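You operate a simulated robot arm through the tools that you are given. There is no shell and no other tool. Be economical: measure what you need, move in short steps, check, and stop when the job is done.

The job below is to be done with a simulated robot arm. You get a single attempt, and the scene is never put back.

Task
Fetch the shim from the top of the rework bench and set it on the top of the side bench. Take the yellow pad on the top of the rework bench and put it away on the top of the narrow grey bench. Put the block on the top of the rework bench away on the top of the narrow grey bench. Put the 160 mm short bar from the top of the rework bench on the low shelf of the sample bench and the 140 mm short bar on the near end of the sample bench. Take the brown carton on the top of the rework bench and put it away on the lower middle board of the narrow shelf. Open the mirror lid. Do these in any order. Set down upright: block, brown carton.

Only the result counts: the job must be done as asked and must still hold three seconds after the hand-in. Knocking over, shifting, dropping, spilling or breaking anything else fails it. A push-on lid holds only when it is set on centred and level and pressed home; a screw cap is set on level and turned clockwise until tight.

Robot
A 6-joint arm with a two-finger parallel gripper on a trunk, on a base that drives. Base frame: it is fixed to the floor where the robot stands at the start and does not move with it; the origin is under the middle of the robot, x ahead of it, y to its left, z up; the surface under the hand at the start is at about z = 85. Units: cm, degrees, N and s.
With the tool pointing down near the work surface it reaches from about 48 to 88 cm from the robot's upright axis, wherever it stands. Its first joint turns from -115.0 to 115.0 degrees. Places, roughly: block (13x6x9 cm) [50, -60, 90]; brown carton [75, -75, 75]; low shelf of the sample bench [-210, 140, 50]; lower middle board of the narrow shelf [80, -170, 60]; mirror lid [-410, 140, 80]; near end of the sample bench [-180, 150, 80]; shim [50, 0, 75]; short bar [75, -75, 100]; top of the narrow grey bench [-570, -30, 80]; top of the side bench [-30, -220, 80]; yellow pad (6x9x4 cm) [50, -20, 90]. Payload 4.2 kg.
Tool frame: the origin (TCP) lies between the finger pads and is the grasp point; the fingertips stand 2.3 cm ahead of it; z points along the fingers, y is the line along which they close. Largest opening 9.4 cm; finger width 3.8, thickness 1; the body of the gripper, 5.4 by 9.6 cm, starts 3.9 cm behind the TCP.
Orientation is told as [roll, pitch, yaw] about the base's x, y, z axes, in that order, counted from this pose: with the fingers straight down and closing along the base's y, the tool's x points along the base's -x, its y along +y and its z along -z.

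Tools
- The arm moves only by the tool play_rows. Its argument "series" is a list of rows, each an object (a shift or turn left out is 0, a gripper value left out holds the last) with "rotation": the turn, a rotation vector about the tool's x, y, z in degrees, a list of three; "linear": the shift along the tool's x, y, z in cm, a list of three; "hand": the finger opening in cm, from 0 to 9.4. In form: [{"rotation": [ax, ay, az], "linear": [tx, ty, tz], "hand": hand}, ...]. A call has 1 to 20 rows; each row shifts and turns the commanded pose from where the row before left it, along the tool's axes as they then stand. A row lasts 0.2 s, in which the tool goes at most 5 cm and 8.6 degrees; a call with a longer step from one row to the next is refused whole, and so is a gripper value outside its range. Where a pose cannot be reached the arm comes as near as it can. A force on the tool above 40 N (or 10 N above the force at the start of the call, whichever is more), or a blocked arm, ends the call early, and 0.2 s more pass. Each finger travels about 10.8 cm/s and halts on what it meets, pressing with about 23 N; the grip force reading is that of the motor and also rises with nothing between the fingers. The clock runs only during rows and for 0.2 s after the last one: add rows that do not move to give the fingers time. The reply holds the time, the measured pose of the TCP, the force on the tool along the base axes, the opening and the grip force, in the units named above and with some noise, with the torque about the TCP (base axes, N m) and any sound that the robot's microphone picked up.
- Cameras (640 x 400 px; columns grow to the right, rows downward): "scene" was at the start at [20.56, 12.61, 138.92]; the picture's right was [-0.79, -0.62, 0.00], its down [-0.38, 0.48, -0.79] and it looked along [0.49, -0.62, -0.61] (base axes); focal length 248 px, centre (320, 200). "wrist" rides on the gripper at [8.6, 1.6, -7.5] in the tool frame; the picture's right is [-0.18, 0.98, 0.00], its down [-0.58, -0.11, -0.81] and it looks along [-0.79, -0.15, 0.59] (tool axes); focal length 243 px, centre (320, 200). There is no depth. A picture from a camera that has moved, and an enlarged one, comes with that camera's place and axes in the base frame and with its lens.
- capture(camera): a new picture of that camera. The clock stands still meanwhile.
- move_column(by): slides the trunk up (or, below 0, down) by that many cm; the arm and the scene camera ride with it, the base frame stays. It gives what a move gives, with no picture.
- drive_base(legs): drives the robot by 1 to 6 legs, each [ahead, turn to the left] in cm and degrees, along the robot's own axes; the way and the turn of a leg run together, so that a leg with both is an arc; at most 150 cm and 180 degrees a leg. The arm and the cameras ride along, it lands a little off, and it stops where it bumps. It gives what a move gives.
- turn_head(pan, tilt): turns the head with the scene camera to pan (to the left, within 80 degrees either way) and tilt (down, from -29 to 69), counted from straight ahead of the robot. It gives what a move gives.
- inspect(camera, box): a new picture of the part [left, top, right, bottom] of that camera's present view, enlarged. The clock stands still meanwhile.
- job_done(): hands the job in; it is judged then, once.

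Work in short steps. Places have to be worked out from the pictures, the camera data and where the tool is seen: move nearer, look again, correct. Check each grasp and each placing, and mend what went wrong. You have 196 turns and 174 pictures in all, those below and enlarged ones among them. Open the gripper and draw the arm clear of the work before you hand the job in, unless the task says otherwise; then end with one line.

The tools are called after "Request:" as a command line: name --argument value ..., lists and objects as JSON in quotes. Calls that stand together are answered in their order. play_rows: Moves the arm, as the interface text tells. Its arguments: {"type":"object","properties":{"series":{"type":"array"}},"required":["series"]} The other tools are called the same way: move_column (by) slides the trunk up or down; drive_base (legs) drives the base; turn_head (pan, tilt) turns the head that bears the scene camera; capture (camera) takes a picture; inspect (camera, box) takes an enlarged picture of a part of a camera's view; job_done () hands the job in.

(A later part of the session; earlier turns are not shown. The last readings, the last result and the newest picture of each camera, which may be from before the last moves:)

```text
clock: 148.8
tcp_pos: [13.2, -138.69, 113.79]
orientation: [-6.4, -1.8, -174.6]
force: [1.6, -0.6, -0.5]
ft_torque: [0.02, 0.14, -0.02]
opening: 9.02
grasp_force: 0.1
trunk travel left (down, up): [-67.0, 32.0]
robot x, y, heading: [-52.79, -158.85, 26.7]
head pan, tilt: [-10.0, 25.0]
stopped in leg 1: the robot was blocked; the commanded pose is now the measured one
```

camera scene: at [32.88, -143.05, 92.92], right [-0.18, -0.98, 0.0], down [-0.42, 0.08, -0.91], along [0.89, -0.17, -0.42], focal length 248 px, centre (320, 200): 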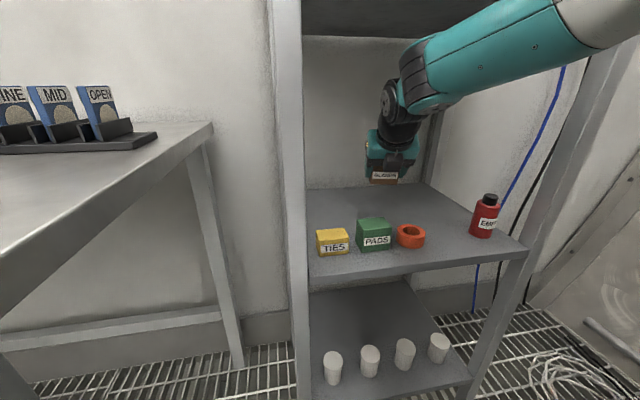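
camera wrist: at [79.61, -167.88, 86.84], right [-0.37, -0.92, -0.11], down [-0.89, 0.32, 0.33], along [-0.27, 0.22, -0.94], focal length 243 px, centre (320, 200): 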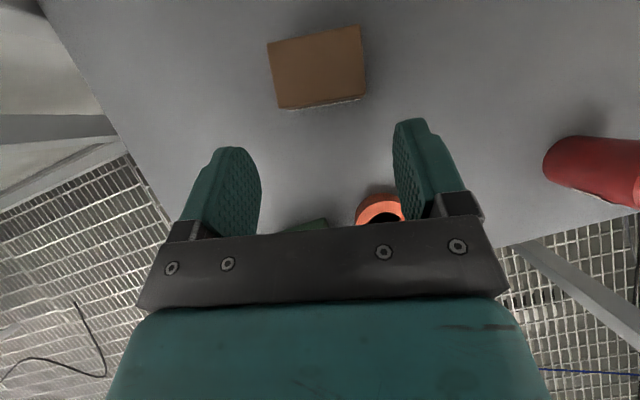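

The base was blocked while turning. Look at what it touched.

Request:
capture --camera "scene"

Request:
capture --camera "wrist"

Request:
turn_head --pan -80 --tilt 50

Request:
capture --camera "scene"

```text
109 pictures are left
camera scene: at [-41.56, -125.85, 132.68], right [0.29, -0.96, 0.05], down [-0.39, -0.16, -0.91], along [0.88, 0.24, -0.42], focal length 248 px, centre (320, 200)
```

scene: 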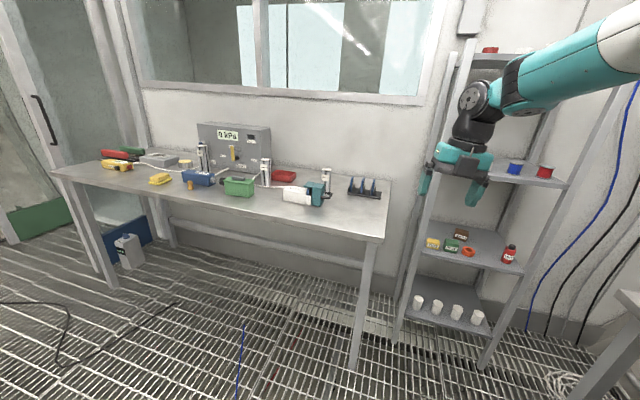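

```text
108 pictures are left
camera wrist: at [22.28, -140.41, 120.87], right [-0.09, -0.99, -0.1], down [-0.55, -0.04, 0.83], along [-0.83, 0.14, -0.55], focal length 243 px, centre (320, 200)
```

wrist: 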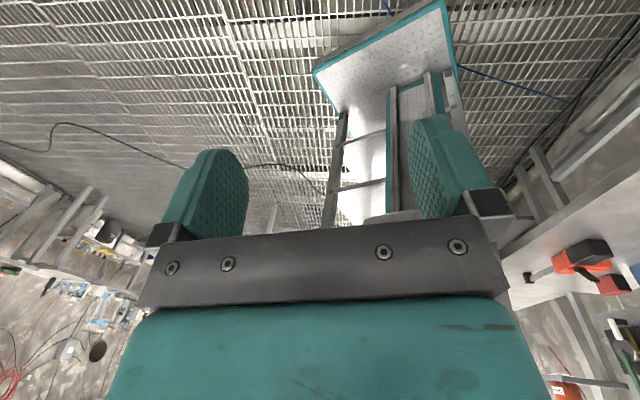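

```text
clock: 150.2
tcp_pos: [12.8, -138.79, 114.11]
orientation: [-6.2, -1.6, -175.2]
force: [-0.2, -0.6, 0.3]
ft_torque: [0.03, 0.04, 0.02]
opening: 9.0
grasp_force: 0.1
trunk travel left (down, up): [-67.0, 32.0]
robot x, y, heading: [-52.95, -158.26, 27.0]
head pan, tilt: [-80.0, 50.0]
```

```text
107 pictures are left
camera scene: at [-45.97, -134.81, 129.29], right [-0.8, -0.6, 0.01], down [-0.45, 0.58, -0.68], along [0.4, -0.55, -0.74], focal length 248 px, centre (320, 200)
```

scene: 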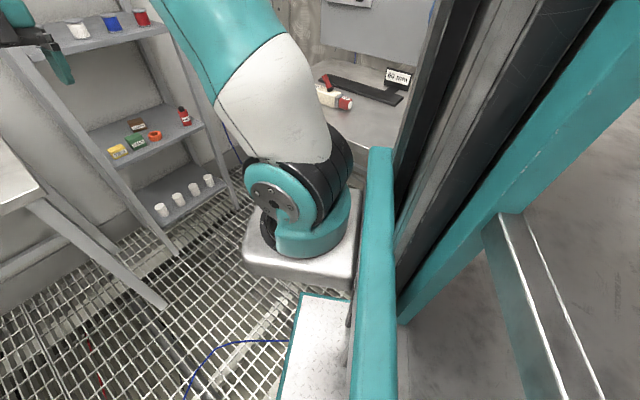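

The robot's rear bumped the side bench while turning left. I'll turn right back to heading -90 (the way I came) and reverse out.

Request:
drive_base --legs '[[0, -27]]'

Request:
turn_head --pan -75 --tilt 35

Request:
capture --camera "scene"

```text
clock: 150.9
tcp_pos: [16.02, -149.33, 111.7]
orientation: [-11.6, -2.5, -175.7]
force: [0.3, 0.7, -1.0]
ft_torque: [-0.04, 0.09, 0.04]
opening: 8.99
grasp_force: 0.0
trunk travel left (down, up): [-67.0, 32.0]
robot x, y, heading: [-52.98, -158.57, 26.2]
head pan, tilt: [-80.0, 50.0]
stopped in leg 1: the robot was blocked; the commanded pose is now the measured one
```

```text
clock: 151.7
tcp_pos: [15.76, -148.55, 111.88]
orientation: [-11.5, -2.4, -175.3]
force: [0.1, -0.4, 0.0]
ft_torque: [-0.01, -0.01, -0.01]
opening: 9.0
grasp_force: 0.0
trunk travel left (down, up): [-67.0, 32.0]
robot x, y, heading: [-52.75, -158.57, 26.4]
head pan, tilt: [-75.0, 35.0]
```

```text
106 pictures are left
camera scene: at [-44.98, -135.47, 131.46], right [-0.75, -0.66, 0.01], down [-0.36, 0.4, -0.84], along [0.55, -0.64, -0.54], focal length 248 px, centre (320, 200)
```

scene: 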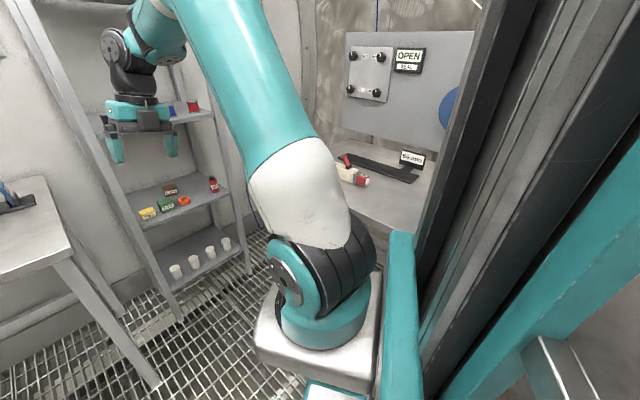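

Still blocked. Use the wrist camera to see the robot and bench relationship.

Request:
capture --camera "wrist"

Request:
turn_head --pan 80 --tilt 45

Request:
capture --camera "scene"

```text
105 pictures are left
camera wrist: at [24.95, -150.94, 118.54], right [-0.11, -0.98, -0.19], down [-0.54, -0.1, 0.84], along [-0.83, 0.19, -0.52], focal length 243 px, centre (320, 200)
```

wrist: 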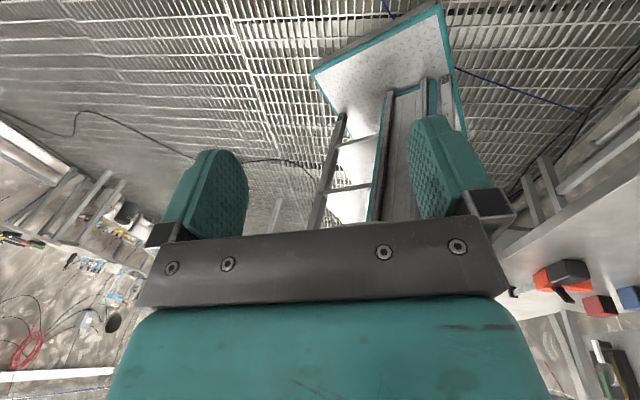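

```text
clock: 154.1
tcp_pos: [15.85, -148.58, 111.92]
orientation: [-11.5, -2.5, -175.2]
force: [-0.4, 0.1, 0.4]
ft_torque: [0.0, 0.03, -0.01]
opening: 9.0
grasp_force: 0.0
trunk travel left (down, up): [-67.0, 32.0]
robot x, y, heading: [-53.3, -158.45, 26.7]
head pan, tilt: [80.0, 45.0]
```

```text
104 pictures are left
camera scene: at [-52.93, -121.34, 129.29], right [0.96, 0.28, 0.01], down [0.21, -0.7, -0.68], along [-0.19, 0.65, -0.74], focal length 248 px, centre (320, 200)
```

scene: 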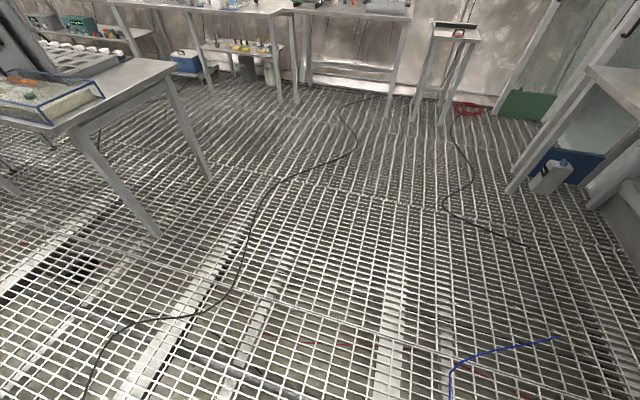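

Likely the rear corner touched a side-bench leg. Try moving straight ahead a little to free it.

Request:
drive_base --legs '[[8, 0]]'

Request:
turn_head --pan -80 --tilt 20

Request:
capture --camera "scene"

```text
clock: 155.1
tcp_pos: [23.25, -145.01, 111.86]
orientation: [-11.5, -2.8, -175.3]
force: [0.8, 0.7, -0.3]
ft_torque: [0.0, 0.0, -0.05]
opening: 9.02
grasp_force: 0.0
trunk travel left (down, up): [-67.0, 32.0]
robot x, y, heading: [-45.62, -154.85, 26.8]
head pan, tilt: [80.0, 45.0]
```

```text
clock: 157.6
tcp_pos: [23.23, -144.92, 111.72]
orientation: [-11.4, -2.7, -175.3]
force: [0.3, -0.1, 1.3]
ft_torque: [-0.02, 0.02, 0.05]
opening: 9.01
grasp_force: 0.0
trunk travel left (down, up): [-67.0, 32.0]
robot x, y, heading: [-45.8, -155.54, 26.8]
head pan, tilt: [-80.0, 20.0]
```

```text
103 pictures are left
camera scene: at [-35.55, -138.19, 133.73], right [-0.8, -0.6, 0.0], down [-0.2, 0.27, -0.94], along [0.56, -0.75, -0.34], focal length 248 px, centre (320, 200)
```

scene: 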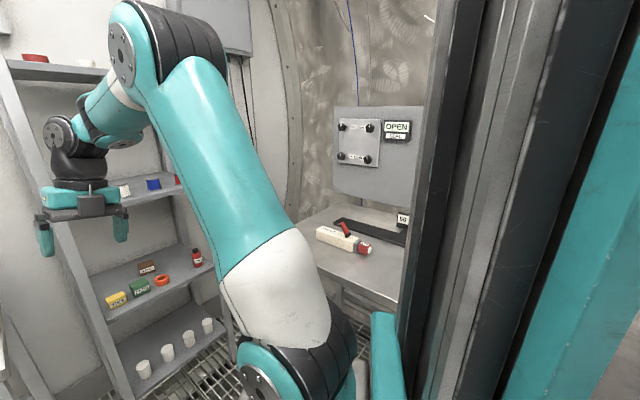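

Free again, and the robot is level. Turn right to -90 and reverse out; then look at the side bench to verify nothing shifted.

Request:
drive_base --legs '[[0, -116.8]]'

Request:
turn_head --pan 5 --tilt 42

Request:
capture --camera "scene"

```text
clock: 161.3
tcp_pos: [-28.5, -222.11, 111.89]
orientation: [-11.5, -2.9, 102.0]
force: [-12.8, 12.7, 7.5]
ft_torque: [-1.77, -0.86, -1.55]
opening: 9.02
grasp_force: 0.1
trunk travel left (down, up): [-67.0, 32.0]
robot x, y, heading: [-45.91, -155.13, -57.1]
head pan, tilt: [-80.0, 20.0]
stopped in leg 1: the force on the tool passed its limit at 75 N (the readings are from after the stop); the commanded pose is now the measured one
```

```text
clock: 162.9
tcp_pos: [-28.52, -222.07, 111.92]
orientation: [-11.6, -2.7, 102.2]
force: [-20.8, 14.0, 15.0]
ft_torque: [-2.71, -1.42, -2.56]
opening: 9.02
grasp_force: 0.1
trunk travel left (down, up): [-67.0, 32.0]
robot x, y, heading: [-45.98, -154.61, -57.0]
head pan, tilt: [5.0, 42.0]
```

```text
102 pictures are left
camera scene: at [-16.32, -163.61, 130.35], right [-0.79, -0.61, 0.0], down [-0.41, 0.53, -0.74], along [0.46, -0.59, -0.67], focal length 248 px, centre (320, 200)
```

scene: 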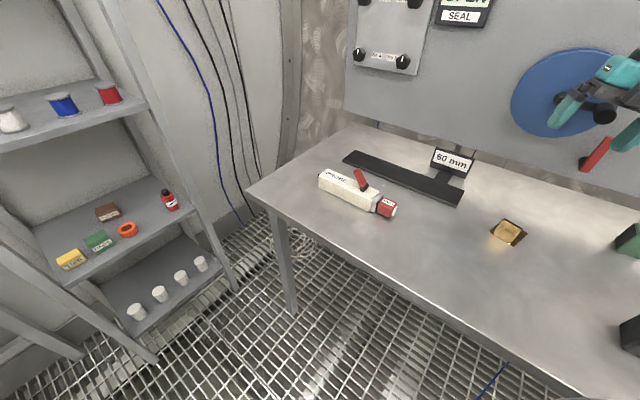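

The gripper touched the blue winder's crank. Look closely before retreating.

Request:
capture --camera "wrist"

Request:
inspect --camera "scene" --box '[480, 30, 640, 190]'

```text
101 pictures are left
camera wrist: at [-29.53, -231.62, 118.61], right [-0.98, -0.01, -0.19], down [-0.17, 0.52, 0.84], along [0.09, 0.86, -0.51], focal length 243 px, centre (320, 200)
```

wrist: 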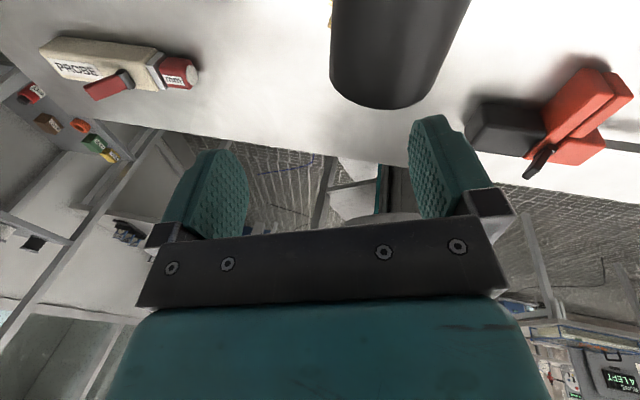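

```text
2.50 times, centred on (560, 110) of scene
camera zoom: at [-16.32, -163.61, 130.35], right [-0.79, -0.61, 0.0], down [-0.41, 0.53, -0.74], along [0.46, -0.59, -0.67], focal length 621 px, centre (-280, 425)
```

zoom: 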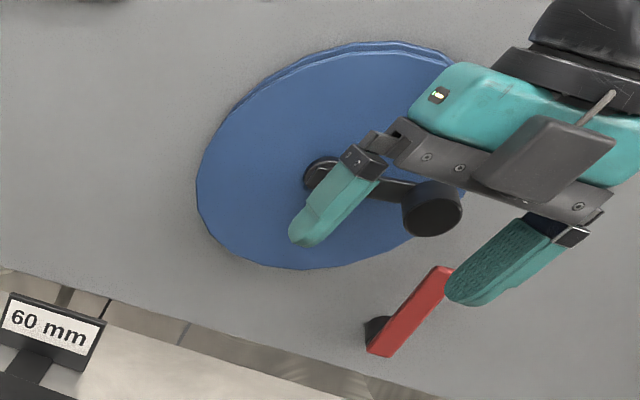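

The black knob sits between the fingers. Retreat straight in +y, away from the panel.

Request:
play_rows --series '[{"linear": [-1.95, -0.4, 0]}, {"linear": [-2.9, -0.6, 0]}, {"linear": [-3.9, -0.8, 0]}, {"linear": [-3.9, -0.8, 0]}, {"linear": [-3.9, -0.8, 0]}, {}]'

Request:
inspect --camera "scene" --box '[400, 0, 640, 200]'

```text
clock: 164.3
tcp_pos: [-28.62, -205.3, 113.26]
orientation: [-11.4, -3.0, 102.3]
force: [0.6, 0.0, 0.1]
ft_torque: [0.02, 0.0, -0.01]
opening: 9.02
grasp_force: 0.0
trunk travel left (down, up): [-67.0, 32.0]
robot x, y, heading: [-45.78, -155.05, -56.8]
head pan, tilt: [5.0, 42.0]
```

```text
2.00 times, centred on (520, 100) of scene
camera zoom: at [-16.18, -163.74, 130.3], right [-0.79, -0.61, 0.0], down [-0.41, 0.53, -0.74], along [0.46, -0.59, -0.67], focal length 497 px, centre (-80, 400)
```

zoom: 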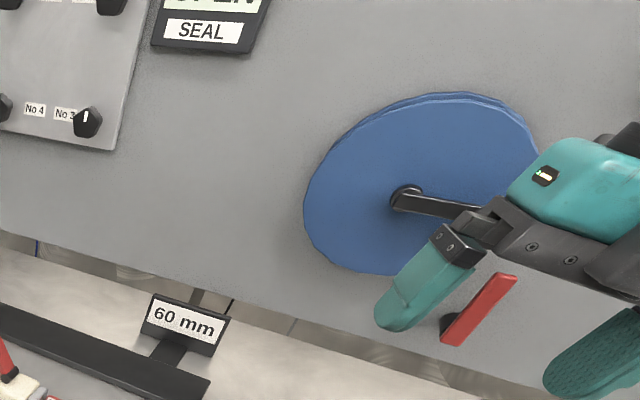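

Clear. Straighten the tool to vertical, then finish the turn with the arm retracted and look at the panel.

Request:
play_rows --series '[{"rotation": [-5.7, 0, 0]}, {"rotation": [-5.7, 0, 0]}, {"rotation": [0, 3, 0]}, {}]'

Request:
drive_base --legs '[[0, -33]]'

Request:
turn_head --pan 5 --tilt 40

Request:
capture --camera "scene"

```text
clock: 165.3
tcp_pos: [-28.37, -205.47, 113.34]
orientation: [-0.1, 0.1, 102.2]
force: [-0.4, 0.2, -0.4]
ft_torque: [0.03, -0.01, 0.02]
opening: 9.0
grasp_force: 0.0
trunk travel left (down, up): [-67.0, 32.0]
robot x, y, heading: [-46.11, -155.02, -57.1]
head pan, tilt: [5.0, 42.0]
```

```text
clock: 167.3
tcp_pos: [-58.78, -206.84, 113.43]
orientation: [-0.1, -0.1, 69.4]
force: [-0.5, -0.5, 0.5]
ft_torque: [-0.02, -0.01, -0.01]
opening: 8.98
grasp_force: 0.0
trunk travel left (down, up): [-67.0, 32.0]
robot x, y, heading: [-46.28, -155.02, -90.2]
head pan, tilt: [5.0, 42.0]
```

```text
clock: 167.9
tcp_pos: [-58.72, -206.77, 113.28]
orientation: [-0.2, 0.0, 69.4]
force: [0.1, 0.5, -0.6]
ft_torque: [-0.05, 0.02, 0.0]
opening: 9.01
grasp_force: 0.0
trunk travel left (down, up): [-67.0, 32.0]
robot x, y, heading: [-46.16, -154.74, -89.9]
head pan, tilt: [5.0, 40.0]
```

```text
98 pictures are left
camera scene: at [-25.73, -178.64, 130.59], right [-1.0, -0.09, 0.0], down [-0.06, 0.64, -0.77], along [0.07, -0.76, -0.64], focal length 248 px, centre (320, 200)
```

scene: 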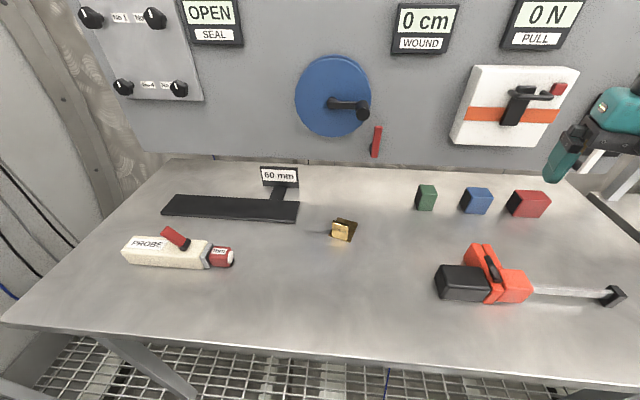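

Everything on the side bench is unchanged (0 cm, crank as before). Reverse out, turn to the rework bench, and go for the 140 mm bar.

Request:
drive_base --legs '[[-80, 0], [0, 90]]'

Request:
turn_head --pan -5 --tilt 40

Request:
play_rows --series '[{"linear": [0, 0, -4]}, {"linear": [0, 0, -4]}, {}]'

Request:
drive_base --legs '[[35, 0]]'

Request:
capture --camera "scene"

```text
clock: 176.1
tcp_pos: [5.91, -87.45, 113.32]
orientation: [-0.1, 0.0, 158.7]
force: [1.0, -0.6, -0.3]
ft_torque: [-0.03, 0.0, 0.02]
opening: 9.0
grasp_force: 0.0
trunk travel left (down, up): [-67.0, 32.0]
robot x, y, heading: [-45.81, -73.76, -0.8]
head pan, tilt: [5.0, 40.0]
```

```text
clock: 176.8
tcp_pos: [5.91, -87.4, 113.37]
orientation: [-0.1, 0.0, 158.7]
force: [-0.3, -0.3, -0.3]
ft_torque: [0.01, -0.01, 0.05]
opening: 9.01
grasp_force: 0.0
trunk travel left (down, up): [-67.0, 32.0]
robot x, y, heading: [-46.0, -74.29, -0.8]
head pan, tilt: [-5.0, 40.0]
```

```text
clock: 177.6
tcp_pos: [5.84, -87.36, 121.37]
orientation: [-0.1, 0.1, 158.6]
force: [0.3, 0.0, 0.1]
ft_torque: [0.03, 0.0, 0.0]
opening: 9.0
grasp_force: 0.0
trunk travel left (down, up): [-67.0, 32.0]
robot x, y, heading: [-45.28, -74.06, -0.6]
head pan, tilt: [-5.0, 40.0]
```

```text
clock: 179.8
tcp_pos: [40.59, -87.79, 121.4]
orientation: [-0.1, -0.1, 158.7]
force: [0.2, 0.8, 0.3]
ft_torque: [0.01, -0.04, -0.01]
opening: 9.02
grasp_force: 0.0
trunk travel left (down, up): [-67.0, 32.0]
robot x, y, heading: [-11.06, -74.66, -0.8]
head pan, tilt: [-5.0, 40.0]
```

```text
97 pictures are left
camera scene: at [12.79, -56.01, 130.59], right [-0.1, -1.0, 0.0], down [-0.64, 0.06, -0.77], along [0.76, -0.08, -0.64], focal length 248 px, centre (320, 200)
```

scene: 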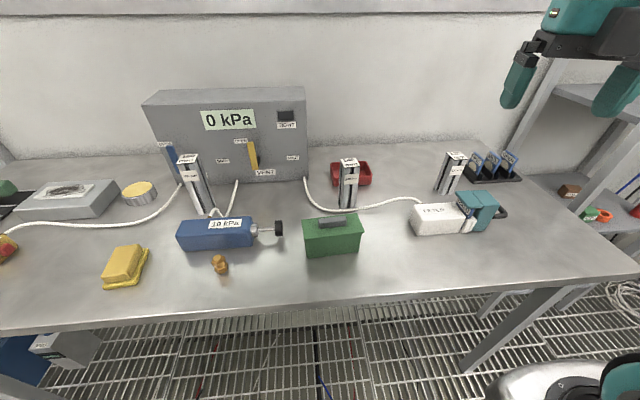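

Zoom in on the 140 mm bar to get its position and orientation.

Request:
inspect --camera "scene" --box '[290, 130, 410, 230]'

```text
4.00 times, centred on (350, 180) of scene
camera zoom: at [12.79, -56.01, 130.59], right [-0.1, -1.0, 0.0], down [-0.64, 0.06, -0.77], along [0.76, -0.08, -0.64], focal length 993 px, centre (200, 280)
```

zoom: 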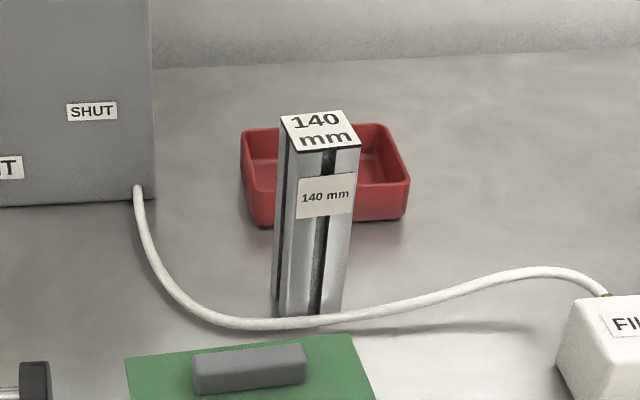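

Bar is axis-aligned, centred ≈(63.7,-68.6), top z≈99, ~4 cm wide. Turn yaw to ~178° and move above it.

Request:
play_rows --series '[{"rotation": [0, 0, -6.6]}, {"rotation": [0, 0, -6.6]}, {"rotation": [0, 0, -6.6]}, {"linear": [3.23, -2.83, 0]}, {"linear": [3.23, -2.83, 0]}, {"linear": [3.23, -2.83, 0]}, {"linear": [3.23, -2.83, 0]}, {"linear": [3.23, -2.83, 0]}, {"linear": [3.23, -2.83, 0]}, {"linear": [3.23, -2.83, 0]}, {"linear": [0, 0, 4]}, {"linear": [0, 0, 4]}, {}]'

Request:
capture --camera "wrist"

Request:
inspect --camera "scene" --box '[270, 70, 430, 230]'

```text
clock: 182.6
tcp_pos: [64.02, -65.62, 115.11]
orientation: [0.0, 0.1, 178.6]
force: [-0.2, -0.8, -0.7]
ft_torque: [0.02, 0.02, -0.01]
opening: 9.0
grasp_force: 0.1
out of reach, approached as far as the arm can: row 2, 3
trunk travel left (down, up): [-67.0, 32.0]
robot x, y, heading: [-11.48, -74.34, -0.7]
head pan, tilt: [-5.0, 40.0]
```

```text
95 pictures are left
camera wrist: at [72.63, -67.56, 122.73], right [-0.21, -0.98, 0.0], down [-0.58, 0.12, 0.81], along [-0.79, 0.17, -0.59], focal length 243 px, centre (320, 200)
```

wrist: 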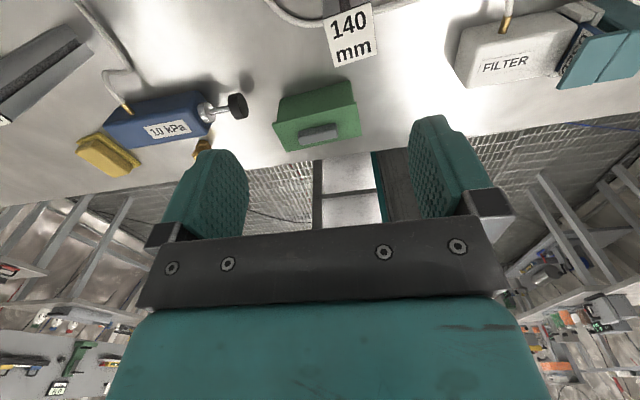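

```text
2.50 times, centred on (350, 150) of scene
camera zoom: at [12.78, -56.0, 130.59], right [-0.1, -1.0, 0.0], down [-0.64, 0.06, -0.77], along [0.76, -0.08, -0.64], focal length 621 px, centre (245, 325)
```

zoom: 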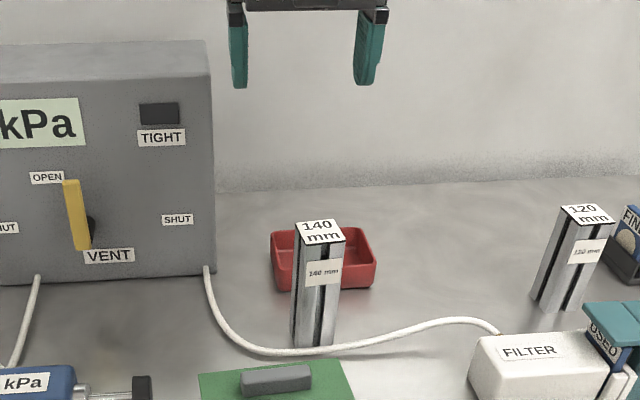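

Both cameras agree on (63.8,-68.4). Shift and descend to z≈96.5, then close.

Request:
play_rows --series '[{"linear": [-0.2, 2.8, 0]}, {"linear": [0, 0, 4.5]}, {"linear": [0, 0, 4.5]}, {"linear": [0, 0, 4]}, {}]'

Request:
inspect --camera "scene" --box '[270, 70, 430, 230]'

```text
clock: 183.8
tcp_pos: [63.67, -68.36, 102.15]
orientation: [0.0, 0.2, 178.6]
force: [-0.1, 0.8, -0.1]
ft_torque: [-0.03, -0.01, 0.01]
opening: 9.02
grasp_force: 0.1
trunk travel left (down, up): [-67.0, 32.0]
robot x, y, heading: [-11.68, -74.44, -0.8]
head pan, tilt: [-5.0, 40.0]
```

```text
2.50 times, centred on (350, 150) of scene
camera zoom: at [12.78, -56.01, 130.59], right [-0.1, -1.0, 0.0], down [-0.64, 0.06, -0.77], along [0.76, -0.08, -0.64], focal length 621 px, centre (245, 325)
```

zoom: 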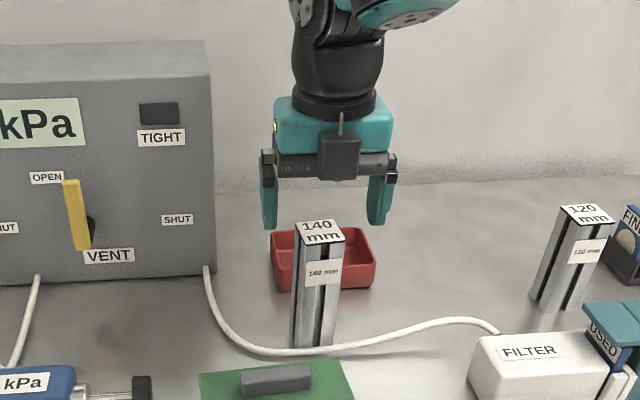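

Well centred. Descend 5.7 cm and grip.

Request:
play_rows --series '[{"linear": [0, 0, 2]}, {"linear": [0, 0, 2]}, {"linear": [0, 0, 1.7]}, {"hand": 2.5}, {"hand": 2.5}, {"hand": 2.5}, {"hand": 2.5}, {"hand": 2.5}]'

Request:
play_rows --series '[{"linear": [0, 0, -2]}, {"linear": [0, 0, -4]}, {"linear": [0, 0, -4]}, {"linear": [0, 0, -4]}, {"linear": [0, 0, -4]}, {"linear": [0, 0, -4]}, {}]'

Request:
capture --camera "scene"

```text
clock: 185.6
tcp_pos: [63.7, -68.37, 96.46]
orientation: [-0.1, 0.1, 178.6]
force: [0.8, 0.6, 0.7]
ft_torque: [-0.05, -0.16, 0.06]
opening: 4.01
grasp_force: 22.9
trunk travel left (down, up): [-67.0, 32.0]
robot x, y, heading: [-11.19, -74.27, -0.9]
head pan, tilt: [-5.0, 40.0]
```

```text
clock: 187.2
tcp_pos: [63.67, -68.44, 118.42]
orientation: [-0.1, 0.1, 178.5]
force: [0.0, 0.6, -1.8]
ft_torque: [-0.01, -0.02, -0.02]
opening: 3.96
grasp_force: 22.4
trunk travel left (down, up): [-67.0, 32.0]
robot x, y, heading: [-11.36, -74.27, -0.7]
head pan, tilt: [-5.0, 40.0]
```

```text
92 pictures are left
camera scene: at [12.8, -56.0, 130.59], right [-0.1, -1.0, 0.0], down [-0.64, 0.06, -0.77], along [0.76, -0.08, -0.64], focal length 248 px, centre (320, 200)
```

scene: 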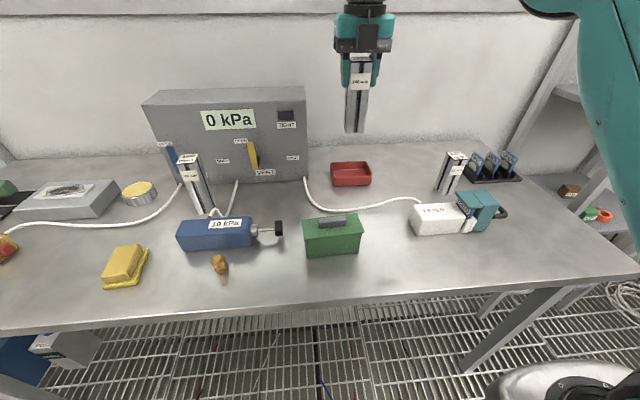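

140 bar held. Back away, turn toward +y, and survey the sample bench.

Request:
drive_base --legs '[[-60, 0], [0, 91], [60, 0]]'

Request:
turn_head --pan 55 --tilt 25

Request:
capture --camera "scene"

Request:
turn_head --pan 5 --tilt 30

Request:
capture --camera "scene"

```text
clock: 197.5
tcp_pos: [-77.59, 61.33, 118.58]
orientation: [0.0, 0.0, -91.2]
force: [-0.1, 0.2, -2.6]
ft_torque: [-0.03, -0.03, -0.02]
opening: 4.0
grasp_force: 23.3
trunk travel left (down, up): [-67.0, 32.0]
robot x, y, heading: [-71.54, -14.12, 89.7]
head pan, tilt: [-5.0, 40.0]
```

```text
clock: 198.8
tcp_pos: [-77.61, 61.35, 118.51]
orientation: [-0.1, 0.1, -91.2]
force: [0.8, -0.6, -2.1]
ft_torque: [-0.04, 0.01, 0.0]
opening: 4.0
grasp_force: 22.8
trunk travel left (down, up): [-67.0, 32.0]
robot x, y, heading: [-71.27, -13.6, 89.5]
head pan, tilt: [55.0, 25.0]
```

```text
91 pictures are left
camera scene: at [-98.15, 7.05, 132.92], right [0.58, 0.81, 0.0], down [0.34, -0.25, -0.91], along [-0.74, 0.53, -0.42], focal length 248 px, centre (320, 200)
```

scene: 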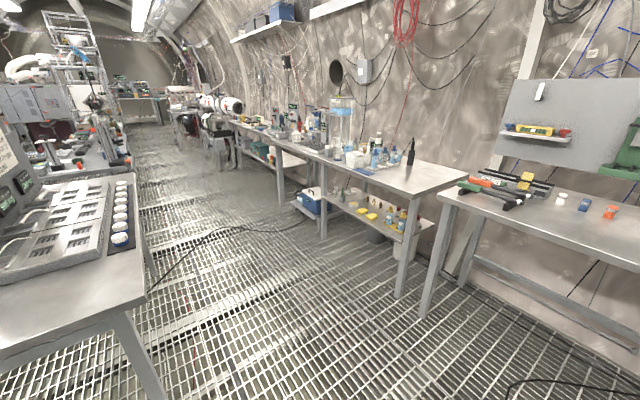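

```text
clock: 200.0
tcp_pos: [-77.53, 61.3, 118.57]
orientation: [-0.1, 0.1, -91.2]
force: [-0.2, -0.5, -2.2]
ft_torque: [-0.01, -0.01, -0.01]
opening: 3.99
grasp_force: 23.1
trunk travel left (down, up): [-67.0, 32.0]
robot x, y, heading: [-70.8, -13.43, 89.8]
head pan, tilt: [5.0, 30.0]
```

```text
90 pictures are left
camera scene: at [-91.37, 10.72, 132.13], right [1.0, 0.08, 0.0], down [0.04, -0.5, -0.87], along [-0.07, 0.86, -0.5], focal length 248 px, centre (320, 200)
```

scene: 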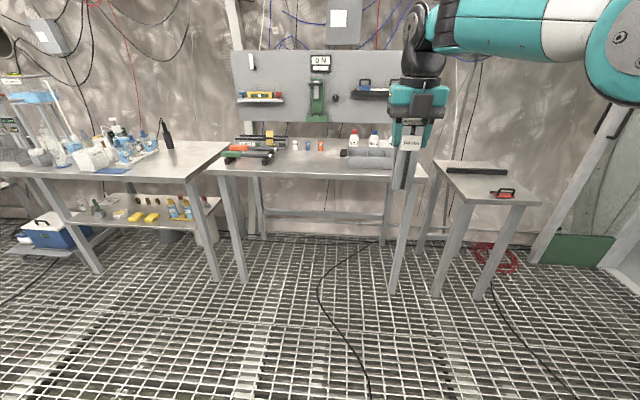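

The sample bench's near end edge is x≈-163, y 111–171; I'll travel the aisle at y≈55 facing -x, with the bench on my right. Retract the arm and drive there.

Request:
play_rows --series '[{"linear": [-4.5, 0, 0]}, {"linear": [-4.5, 0, 0]}, {"linear": [-4, 0, 0]}, {}]'

Request:
drive_base --legs '[[0, 50.5], [106, 0], [0, 40]]'

Request:
turn_head --pan -60 --tilt 30

Request:
capture --camera "scene"

```text
clock: 201.0
tcp_pos: [-77.82, 48.3, 118.53]
orientation: [-0.1, 0.1, -91.3]
force: [-1.3, 0.4, -2.2]
ft_torque: [0.01, 0.02, 0.01]
opening: 4.01
grasp_force: 22.9
trunk travel left (down, up): [-67.0, 32.0]
robot x, y, heading: [-71.58, -13.57, 89.6]
head pan, tilt: [5.0, 30.0]
```

```text
clock: 210.5
tcp_pos: [-213.88, 45.69, 118.53]
orientation: [-0.1, 0.1, -0.2]
force: [0.3, -0.1, -2.2]
ft_torque: [0.0, -0.03, 0.02]
opening: 3.99
grasp_force: 23.0
trunk travel left (down, up): [-67.0, 32.0]
robot x, y, heading: [-152.12, 53.19, -179.4]
head pan, tilt: [5.0, 30.0]
```

```text
clock: 211.9
tcp_pos: [-213.92, 45.62, 118.65]
orientation: [-0.1, 0.1, -0.3]
force: [-0.3, -0.8, -2.1]
ft_torque: [0.01, 0.0, 0.02]
opening: 4.0
grasp_force: 23.3
trunk travel left (down, up): [-67.0, 32.0]
robot x, y, heading: [-152.23, 53.23, -179.2]
head pan, tilt: [-60.0, 30.0]
```

```text
89 pictures are left
camera scene: at [-171.69, 41.17, 132.13], right [0.86, 0.51, 0.0], down [0.26, -0.43, -0.87], along [-0.44, 0.74, -0.5], focal length 248 px, centre (320, 200)
```

scene: 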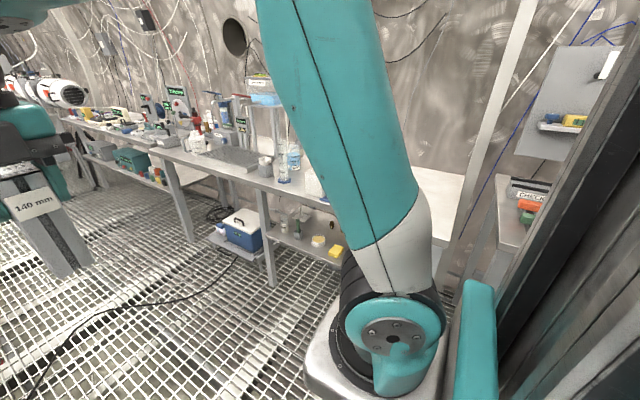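

Swing the arm to the right over the near end of the sample bench (rotating the tool along), then look.

Request:
play_rows --series '[{"rotation": [0, 0, 8]}, {"rotation": [0, 0, 8]}, {"rotation": [0, 0, 8]}, {"rotation": [0, 0, 8]}, {"rotation": [0, 0, 8]}, {"rotation": [0, 0, 8]}, {"rotation": [0, 0, 8]}, {"rotation": [0, 0, 8]}, {"rotation": [0, 0, 8]}, {"rotation": [0, 0, 8]}, {}]'

Request:
play_rows --series '[{"linear": [3.9, 2.6, 0]}, {"linear": [3.9, 2.6, 0]}, {"linear": [3.9, 2.6, 0]}, {"linear": [3.9, 2.6, 0]}, {"linear": [3.9, 2.6, 0]}, {"linear": [3.9, 2.6, 0]}, {"linear": [3.9, 2.6, 0]}, {"linear": [3.9, 2.6, 0]}, {"linear": [3.9, 2.6, 0]}, {"linear": [3.9, 2.6, 0]}, {"linear": [3.9, 2.6, 0]}, {"linear": [3.9, 2.6, 0]}, {"linear": [3.9, 2.6, 0]}, {"linear": [3.9, 2.6, 0]}, {"linear": [3.9, 2.6, 0]}, {"linear": [3.9, 2.6, 0]}, {}]'

Request:
turn_head --pan -75 --tilt 35

Request:
capture --camera "scene"

Request:
capture --camera "wrist"

```text
clock: 214.3
tcp_pos: [-213.85, 45.51, 118.59]
orientation: [-0.1, -0.1, -80.4]
force: [0.5, -0.4, -2.4]
ft_torque: [-0.05, -0.01, 0.02]
opening: 3.98
grasp_force: 23.2
trunk travel left (down, up): [-67.0, 32.0]
robot x, y, heading: [-152.13, 53.2, -179.5]
head pan, tilt: [-60.0, 30.0]
```

```text
clock: 217.9
tcp_pos: [-184.02, 114.4, 118.8]
orientation: [-0.8, -0.2, -80.3]
force: [-0.4, -0.8, -1.6]
ft_torque: [0.0, 0.01, -0.06]
opening: 3.98
grasp_force: 23.6
out of reach, approached as far as the arm can: row 15, 16
trunk travel left (down, up): [-67.0, 32.0]
robot x, y, heading: [-152.36, 53.48, -179.2]
head pan, tilt: [-60.0, 30.0]
```

```text
clock: 218.6
tcp_pos: [-183.93, 114.39, 118.86]
orientation: [-0.8, -0.3, -80.2]
force: [-0.2, 0.0, -2.6]
ft_torque: [-0.01, 0.01, -0.02]
opening: 3.99
grasp_force: 23.2
trunk travel left (down, up): [-67.0, 32.0]
robot x, y, heading: [-152.62, 52.91, -179.2]
head pan, tilt: [-75.0, 35.0]
```

```text
88 pictures are left
camera scene: at [-169.45, 41.89, 131.35], right [0.96, 0.27, 0.0], down [0.15, -0.55, -0.82], along [-0.22, 0.79, -0.57], focal length 248 px, centre (320, 200)
```

scene: 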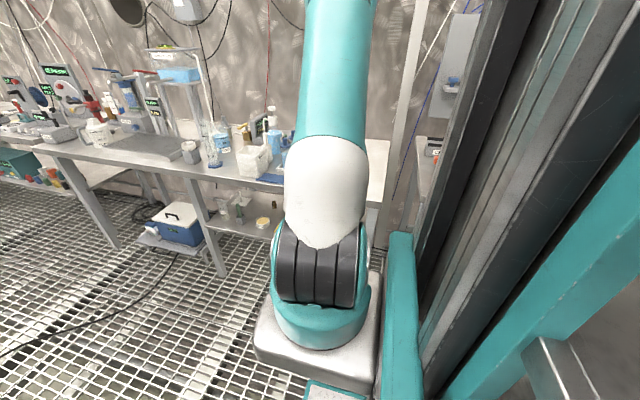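

```text
87 pictures are left
camera wrist: at [-183.79, 123.11, 126.38], right [1.0, -0.02, -0.01], down [0.0, -0.59, 0.81], along [-0.02, -0.81, -0.59], focal length 243 px, centre (320, 200)
```

wrist: 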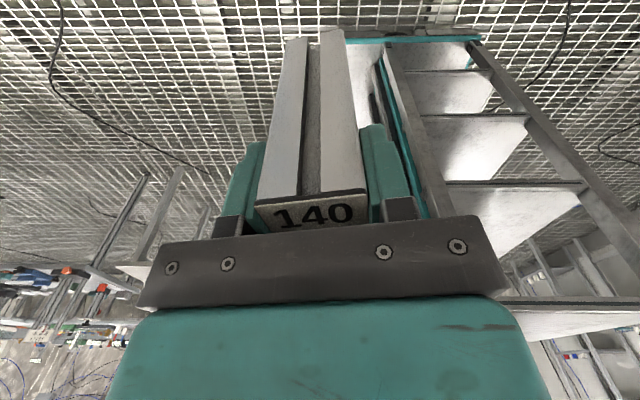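

The arm blocks my view here. I'll instead face the bench obliquely: back up, turn right so the near end is straight ahead, with the trunk up for clearance.

Request:
move_column --by 14

Request:
drive_base --legs '[[-16, 0], [0, -65]]'

Request:
turn_head --pan 5 --tilt 35

Request:
capture --camera "scene"

```text
clock: 220.3
tcp_pos: [-183.9, 114.29, 132.77]
orientation: [-0.8, -0.2, -80.3]
force: [0.4, -0.1, -2.1]
ft_torque: [0.03, -0.01, 0.0]
opening: 3.99
grasp_force: 23.0
trunk travel left (down, up): [-81.0, 18.0]
robot x, y, heading: [-152.15, 53.17, -179.6]
head pan, tilt: [-75.0, 35.0]
```

```text
clock: 224.6
tcp_pos: [-94.3, 108.1, 132.97]
orientation: [-0.8, -0.3, -145.2]
force: [-0.2, 0.1, -1.3]
ft_torque: [0.0, 0.05, 0.01]
opening: 4.01
grasp_force: 22.7
trunk travel left (down, up): [-81.0, 18.0]
robot x, y, heading: [-136.55, 53.38, 115.6]
head pan, tilt: [-75.0, 35.0]
```

```text
clock: 226.1
tcp_pos: [-94.28, 108.07, 132.9]
orientation: [-0.8, -0.1, -145.1]
force: [-0.2, 0.1, -2.6]
ft_torque: [0.06, 0.01, 0.0]
opening: 3.96
grasp_force: 22.3
trunk travel left (down, up): [-81.0, 18.0]
robot x, y, heading: [-135.55, 53.25, 115.8]
head pan, tilt: [5.0, 35.0]
```

```text
86 pictures are left
camera scene: at [-164.7, 66.03, 145.35], right [0.86, 0.51, 0.0], down [0.29, -0.49, -0.82], along [-0.42, 0.7, -0.57], focal length 248 px, centre (320, 200)
```

scene: 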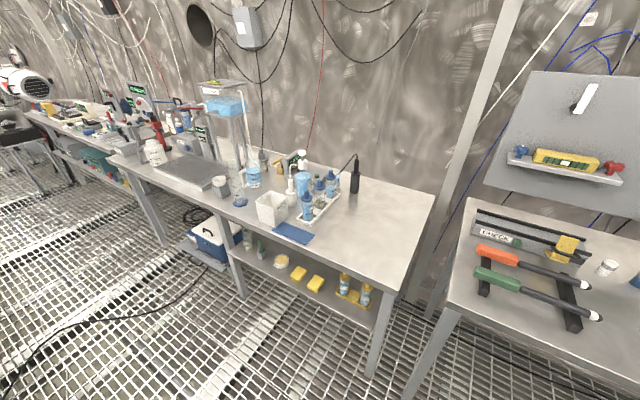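

Excellent view. Near end free spot ≈(-176,130). Drive 10 cm ahead and swing the arm over it.

Request:
drive_base --legs '[[10, 0]]'

Request:
play_rows --series '[{"linear": [-3.5, -3.44, 0]}, {"linear": [-3.5, -3.44, 0]}, {"linear": [-3.5, -3.44, 0]}, {"linear": [-3.5, -3.44, 0]}, {"linear": [-3.5, -3.44, 0]}, {"linear": [-3.5, -3.44, 0]}, {"linear": [-3.5, -3.44, 0]}, {"linear": [-3.5, -3.44, 0]}, {"linear": [-3.5, -3.44, 0]}, {"linear": [-3.5, -3.44, 0]}, {"linear": [-3.5, -3.44, 0]}, {"linear": [-3.5, -3.44, 0]}, {"linear": [-3.5, -3.44, 0]}, {"linear": [-3.5, -3.44, 0]}, {"linear": [-3.5, -3.44, 0]}, {"linear": [-3.5, -3.44, 0]}, {}]'

Request:
capture --camera "scene"

```text
clock: 227.2
tcp_pos: [-98.64, 117.1, 132.95]
orientation: [-0.8, -0.3, -145.2]
force: [-0.1, -0.3, -1.7]
ft_torque: [-0.02, 0.02, -0.02]
opening: 4.0
grasp_force: 22.8
trunk travel left (down, up): [-81.0, 18.0]
robot x, y, heading: [-140.59, 62.07, 115.4]
head pan, tilt: [5.0, 35.0]
```

```text
clock: 230.8
tcp_pos: [-176.03, 130.3, 133.87]
orientation: [-0.7, -0.2, -145.2]
force: [-1.0, -0.8, -2.2]
ft_torque: [-0.02, 0.0, 0.01]
opening: 4.02
grasp_force: 23.5
trunk travel left (down, up): [-81.0, 18.0]
robot x, y, heading: [-140.32, 62.16, 116.0]
head pan, tilt: [5.0, 35.0]
```

```text
85 pictures are left
camera scene: at [-169.1, 75.07, 145.34], right [0.86, 0.51, 0.0], down [0.29, -0.49, -0.82], along [-0.42, 0.7, -0.57], focal length 248 px, centre (320, 200)
```

scene: 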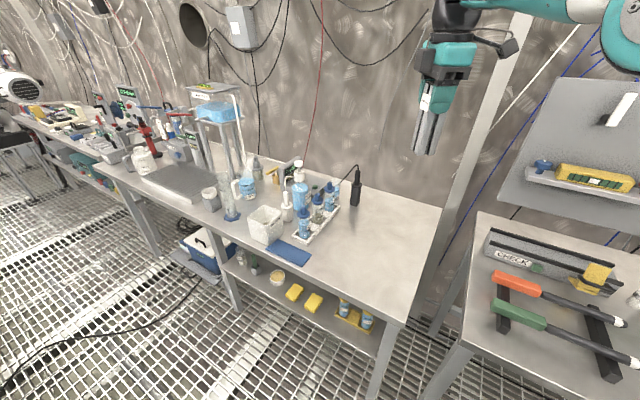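

Aligned over the near end. Descend in stages.

Request:
play_rows --series '[{"linear": [0, 0, 4.5]}, {"linear": [0, 0, 4.5]}, {"linear": [0, 0, 4.5]}, {"linear": [0, 0, 4.5]}, {"linear": [0, 0, 4.5]}, {"linear": [0, 0, 4.5]}, {"linear": [0, 0, 4.5]}, {"linear": [0, 0, 3]}, {}]'

Request:
capture --camera "scene"

```text
clock: 232.8
tcp_pos: [-176.22, 130.52, 99.28]
orientation: [-0.7, -0.2, -145.2]
force: [0.4, -0.2, -1.6]
ft_torque: [0.01, 0.0, 0.01]
opening: 3.99
grasp_force: 22.7
trunk travel left (down, up): [-81.0, 18.0]
robot x, y, heading: [-140.47, 62.19, 115.7]
head pan, tilt: [5.0, 35.0]
```

```text
84 pictures are left
camera scene: at [-169.08, 75.08, 145.35], right [0.86, 0.51, 0.0], down [0.29, -0.49, -0.82], along [-0.42, 0.7, -0.57], focal length 248 px, centre (320, 200)
```

scene: 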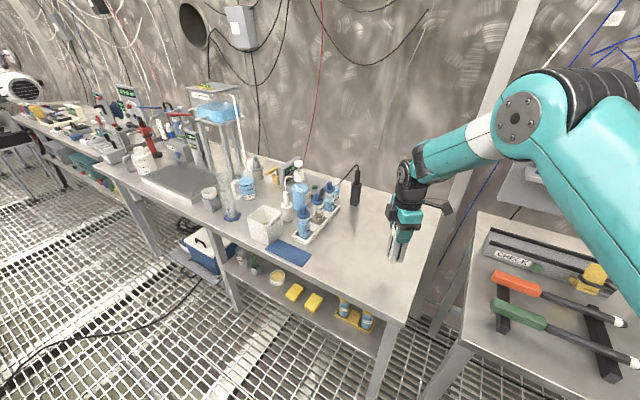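

Bar just above the top. Fine descent until contact.

Request:
play_rows --series '[{"linear": [0, 0, 1.2]}, {"linear": [0, 0, 0.6]}, {"linear": [0, 0, 0.4]}, {"linear": [0, 0, 0.3]}, {"linear": [0, 0, 0.3]}, {"linear": [0, 0, 0.3]}, {"linear": [0, 0, 0.3]}, {}]'

```text
clock: 234.6
tcp_pos: [-176.42, 130.91, 96.0]
orientation: [-0.8, -0.2, -145.2]
force: [-0.1, 0.5, -2.2]
ft_torque: [-0.01, -0.01, 0.0]
opening: 3.98
grasp_force: 23.2
trunk travel left (down, up): [-81.0, 18.0]
robot x, y, heading: [-140.48, 62.11, 115.7]
head pan, tilt: [5.0, 35.0]
```

Request:
play_rows --series '[{"linear": [0, 0, 0.3]}, {"linear": [0, 0, 0.3]}, {"linear": [0, 0, 0.3]}, {"linear": [0, 0, 0.3]}, {}]'

Request:
inspect --camera "scene" --box '[330, 170, 470, 300]'

```text
clock: 235.8
tcp_pos: [-176.45, 130.88, 94.79]
orientation: [-0.6, -0.2, -145.2]
force: [-0.3, 0.4, -1.8]
ft_torque: [0.03, 0.0, -0.02]
opening: 4.02
grasp_force: 23.2
trunk travel left (down, up): [-81.0, 18.0]
robot x, y, heading: [-140.34, 62.48, 115.9]
head pan, tilt: [5.0, 35.0]
```

```text
3.08 times, centred on (400, 235) of scene
camera zoom: at [-169.08, 75.08, 145.35], right [0.86, 0.51, 0.0], down [0.29, -0.49, -0.82], along [-0.42, 0.7, -0.57], focal length 764 px, centre (74, 92)
```

zoom: 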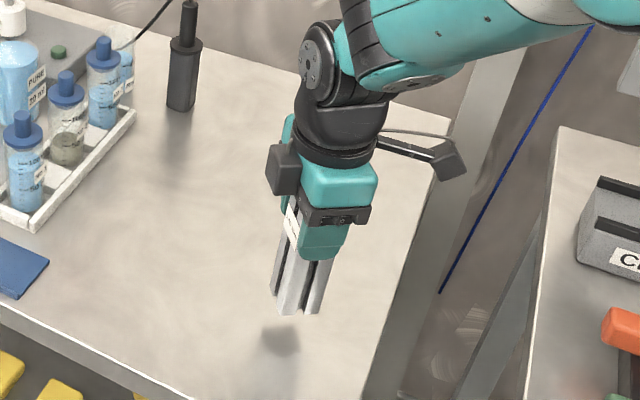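

Still above; the top is probably near z=80. Continue.

Request:
play_rows --series '[{"linear": [0, 0, 0.6]}, {"linear": [0, 0, 0.6]}, {"linear": [0, 0, 0.5]}, {"linear": [0, 0, 0.4]}, {"linear": [0, 0, 0.3]}, {"linear": [0, 0, 0.3]}, {}]'

Request:
inspect --camera "scene" --box '[330, 170, 470, 300]'

```text
clock: 237.4
tcp_pos: [-176.46, 130.81, 92.07]
orientation: [-0.7, -0.2, -145.1]
force: [-0.4, -0.2, -3.2]
ft_torque: [-0.02, 0.04, 0.0]
opening: 3.98
grasp_force: 23.4
trunk travel left (down, up): [-81.0, 18.0]
robot x, y, heading: [-140.31, 62.33, 115.8]
head pan, tilt: [5.0, 35.0]
```

```text
3.08 times, centred on (400, 235) of scene
camera zoom: at [-169.08, 75.08, 145.35], right [0.86, 0.51, 0.0], down [0.29, -0.49, -0.82], along [-0.42, 0.7, -0.57], focal length 764 px, centre (74, 92)
```

zoom: 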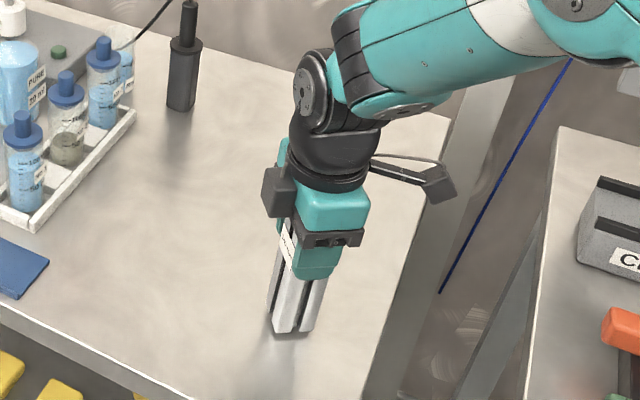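

Request:
play_rows --series '[{"linear": [0, 0, 0.2]}, {"linear": [0, 0, 0.2]}, {"linear": [0, 0, 0.15]}, {}]'

Request:
play_rows --series '[{"linear": [0, 0, 0.15]}, {"linear": [0, 0, 0.15]}, {"linear": [0, 0, 0.15]}, {}]'

```text
clock: 238.4
tcp_pos: [-176.45, 130.9, 91.62]
orientation: [-0.8, -0.2, -145.2]
force: [0.1, -0.1, -2.3]
ft_torque: [0.0, -0.01, 0.01]
opening: 3.96
grasp_force: 23.1
trunk travel left (down, up): [-81.0, 18.0]
robot x, y, heading: [-140.61, 62.25, 115.8]
head pan, tilt: [5.0, 35.0]
```

```text
clock: 239.4
tcp_pos: [-176.48, 130.77, 91.22]
orientation: [-0.9, -0.4, -145.3]
force: [-0.5, -2.2, 15.3]
ft_torque: [-0.36, -0.29, -0.03]
opening: 3.99
grasp_force: 23.5
trunk travel left (down, up): [-81.0, 18.0]
robot x, y, heading: [-140.37, 61.84, 115.7]
head pan, tilt: [5.0, 35.0]
```

Contact; bench top is z≈80. Release and lift, then look at the result and at the low shelf.

Request:
play_rows --series '[{"linear": [0, 0, -0.1]}, {"hand": 7}, {"hand": 7}, {"hand": 7}, {"linear": [0, 0, -3]}, {"linear": [0, 0, -4.5]}, {"linear": [0, 0, -4.5]}, {"linear": [0, 0, -4.5]}, {"linear": [0, 0, -4.5]}, {}]'

Request:
capture --camera "scene"

Request:
inspect --camera "scene" --box '[210, 220, 420, 360]'

```text
clock: 241.6
tcp_pos: [-176.28, 130.68, 112.24]
orientation: [-0.6, -0.3, -145.2]
force: [0.2, 0.2, -0.4]
ft_torque: [-0.03, -0.02, 0.02]
opening: 6.99
grasp_force: 0.0
trunk travel left (down, up): [-81.0, 18.0]
robot x, y, heading: [-140.58, 62.17, 115.9]
head pan, tilt: [5.0, 35.0]
```

```text
81 pictures are left
camera scene: at [-169.08, 75.08, 145.35], right [0.86, 0.51, 0.0], down [0.29, -0.49, -0.82], along [-0.42, 0.7, -0.57], focal length 248 px, centre (320, 200)
```

scene: 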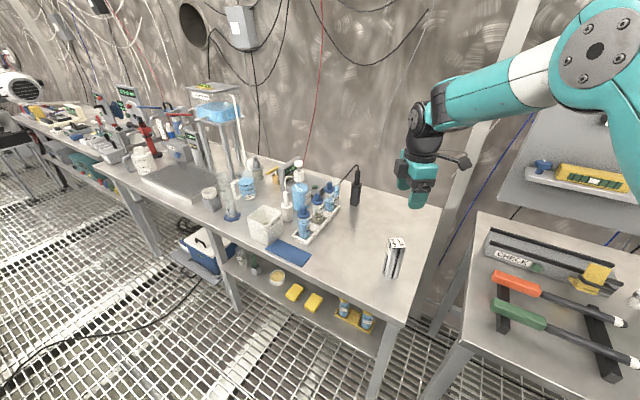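

```text
2.86 times, centred on (315, 290) of scene
camera zoom: at [-169.08, 75.08, 145.35], right [0.86, 0.51, 0.0], down [0.29, -0.49, -0.82], along [-0.42, 0.7, -0.57], focal length 709 px, centre (334, -57)
```

zoom: 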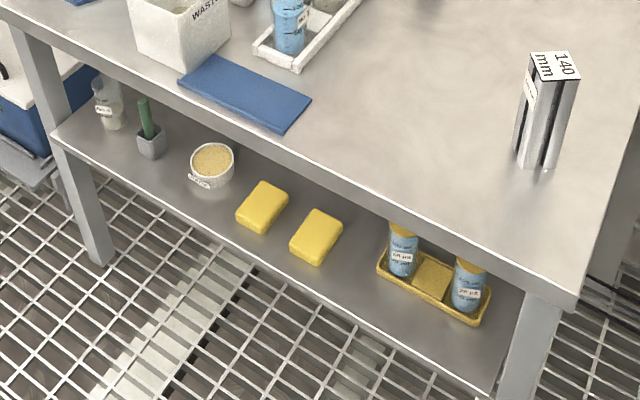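

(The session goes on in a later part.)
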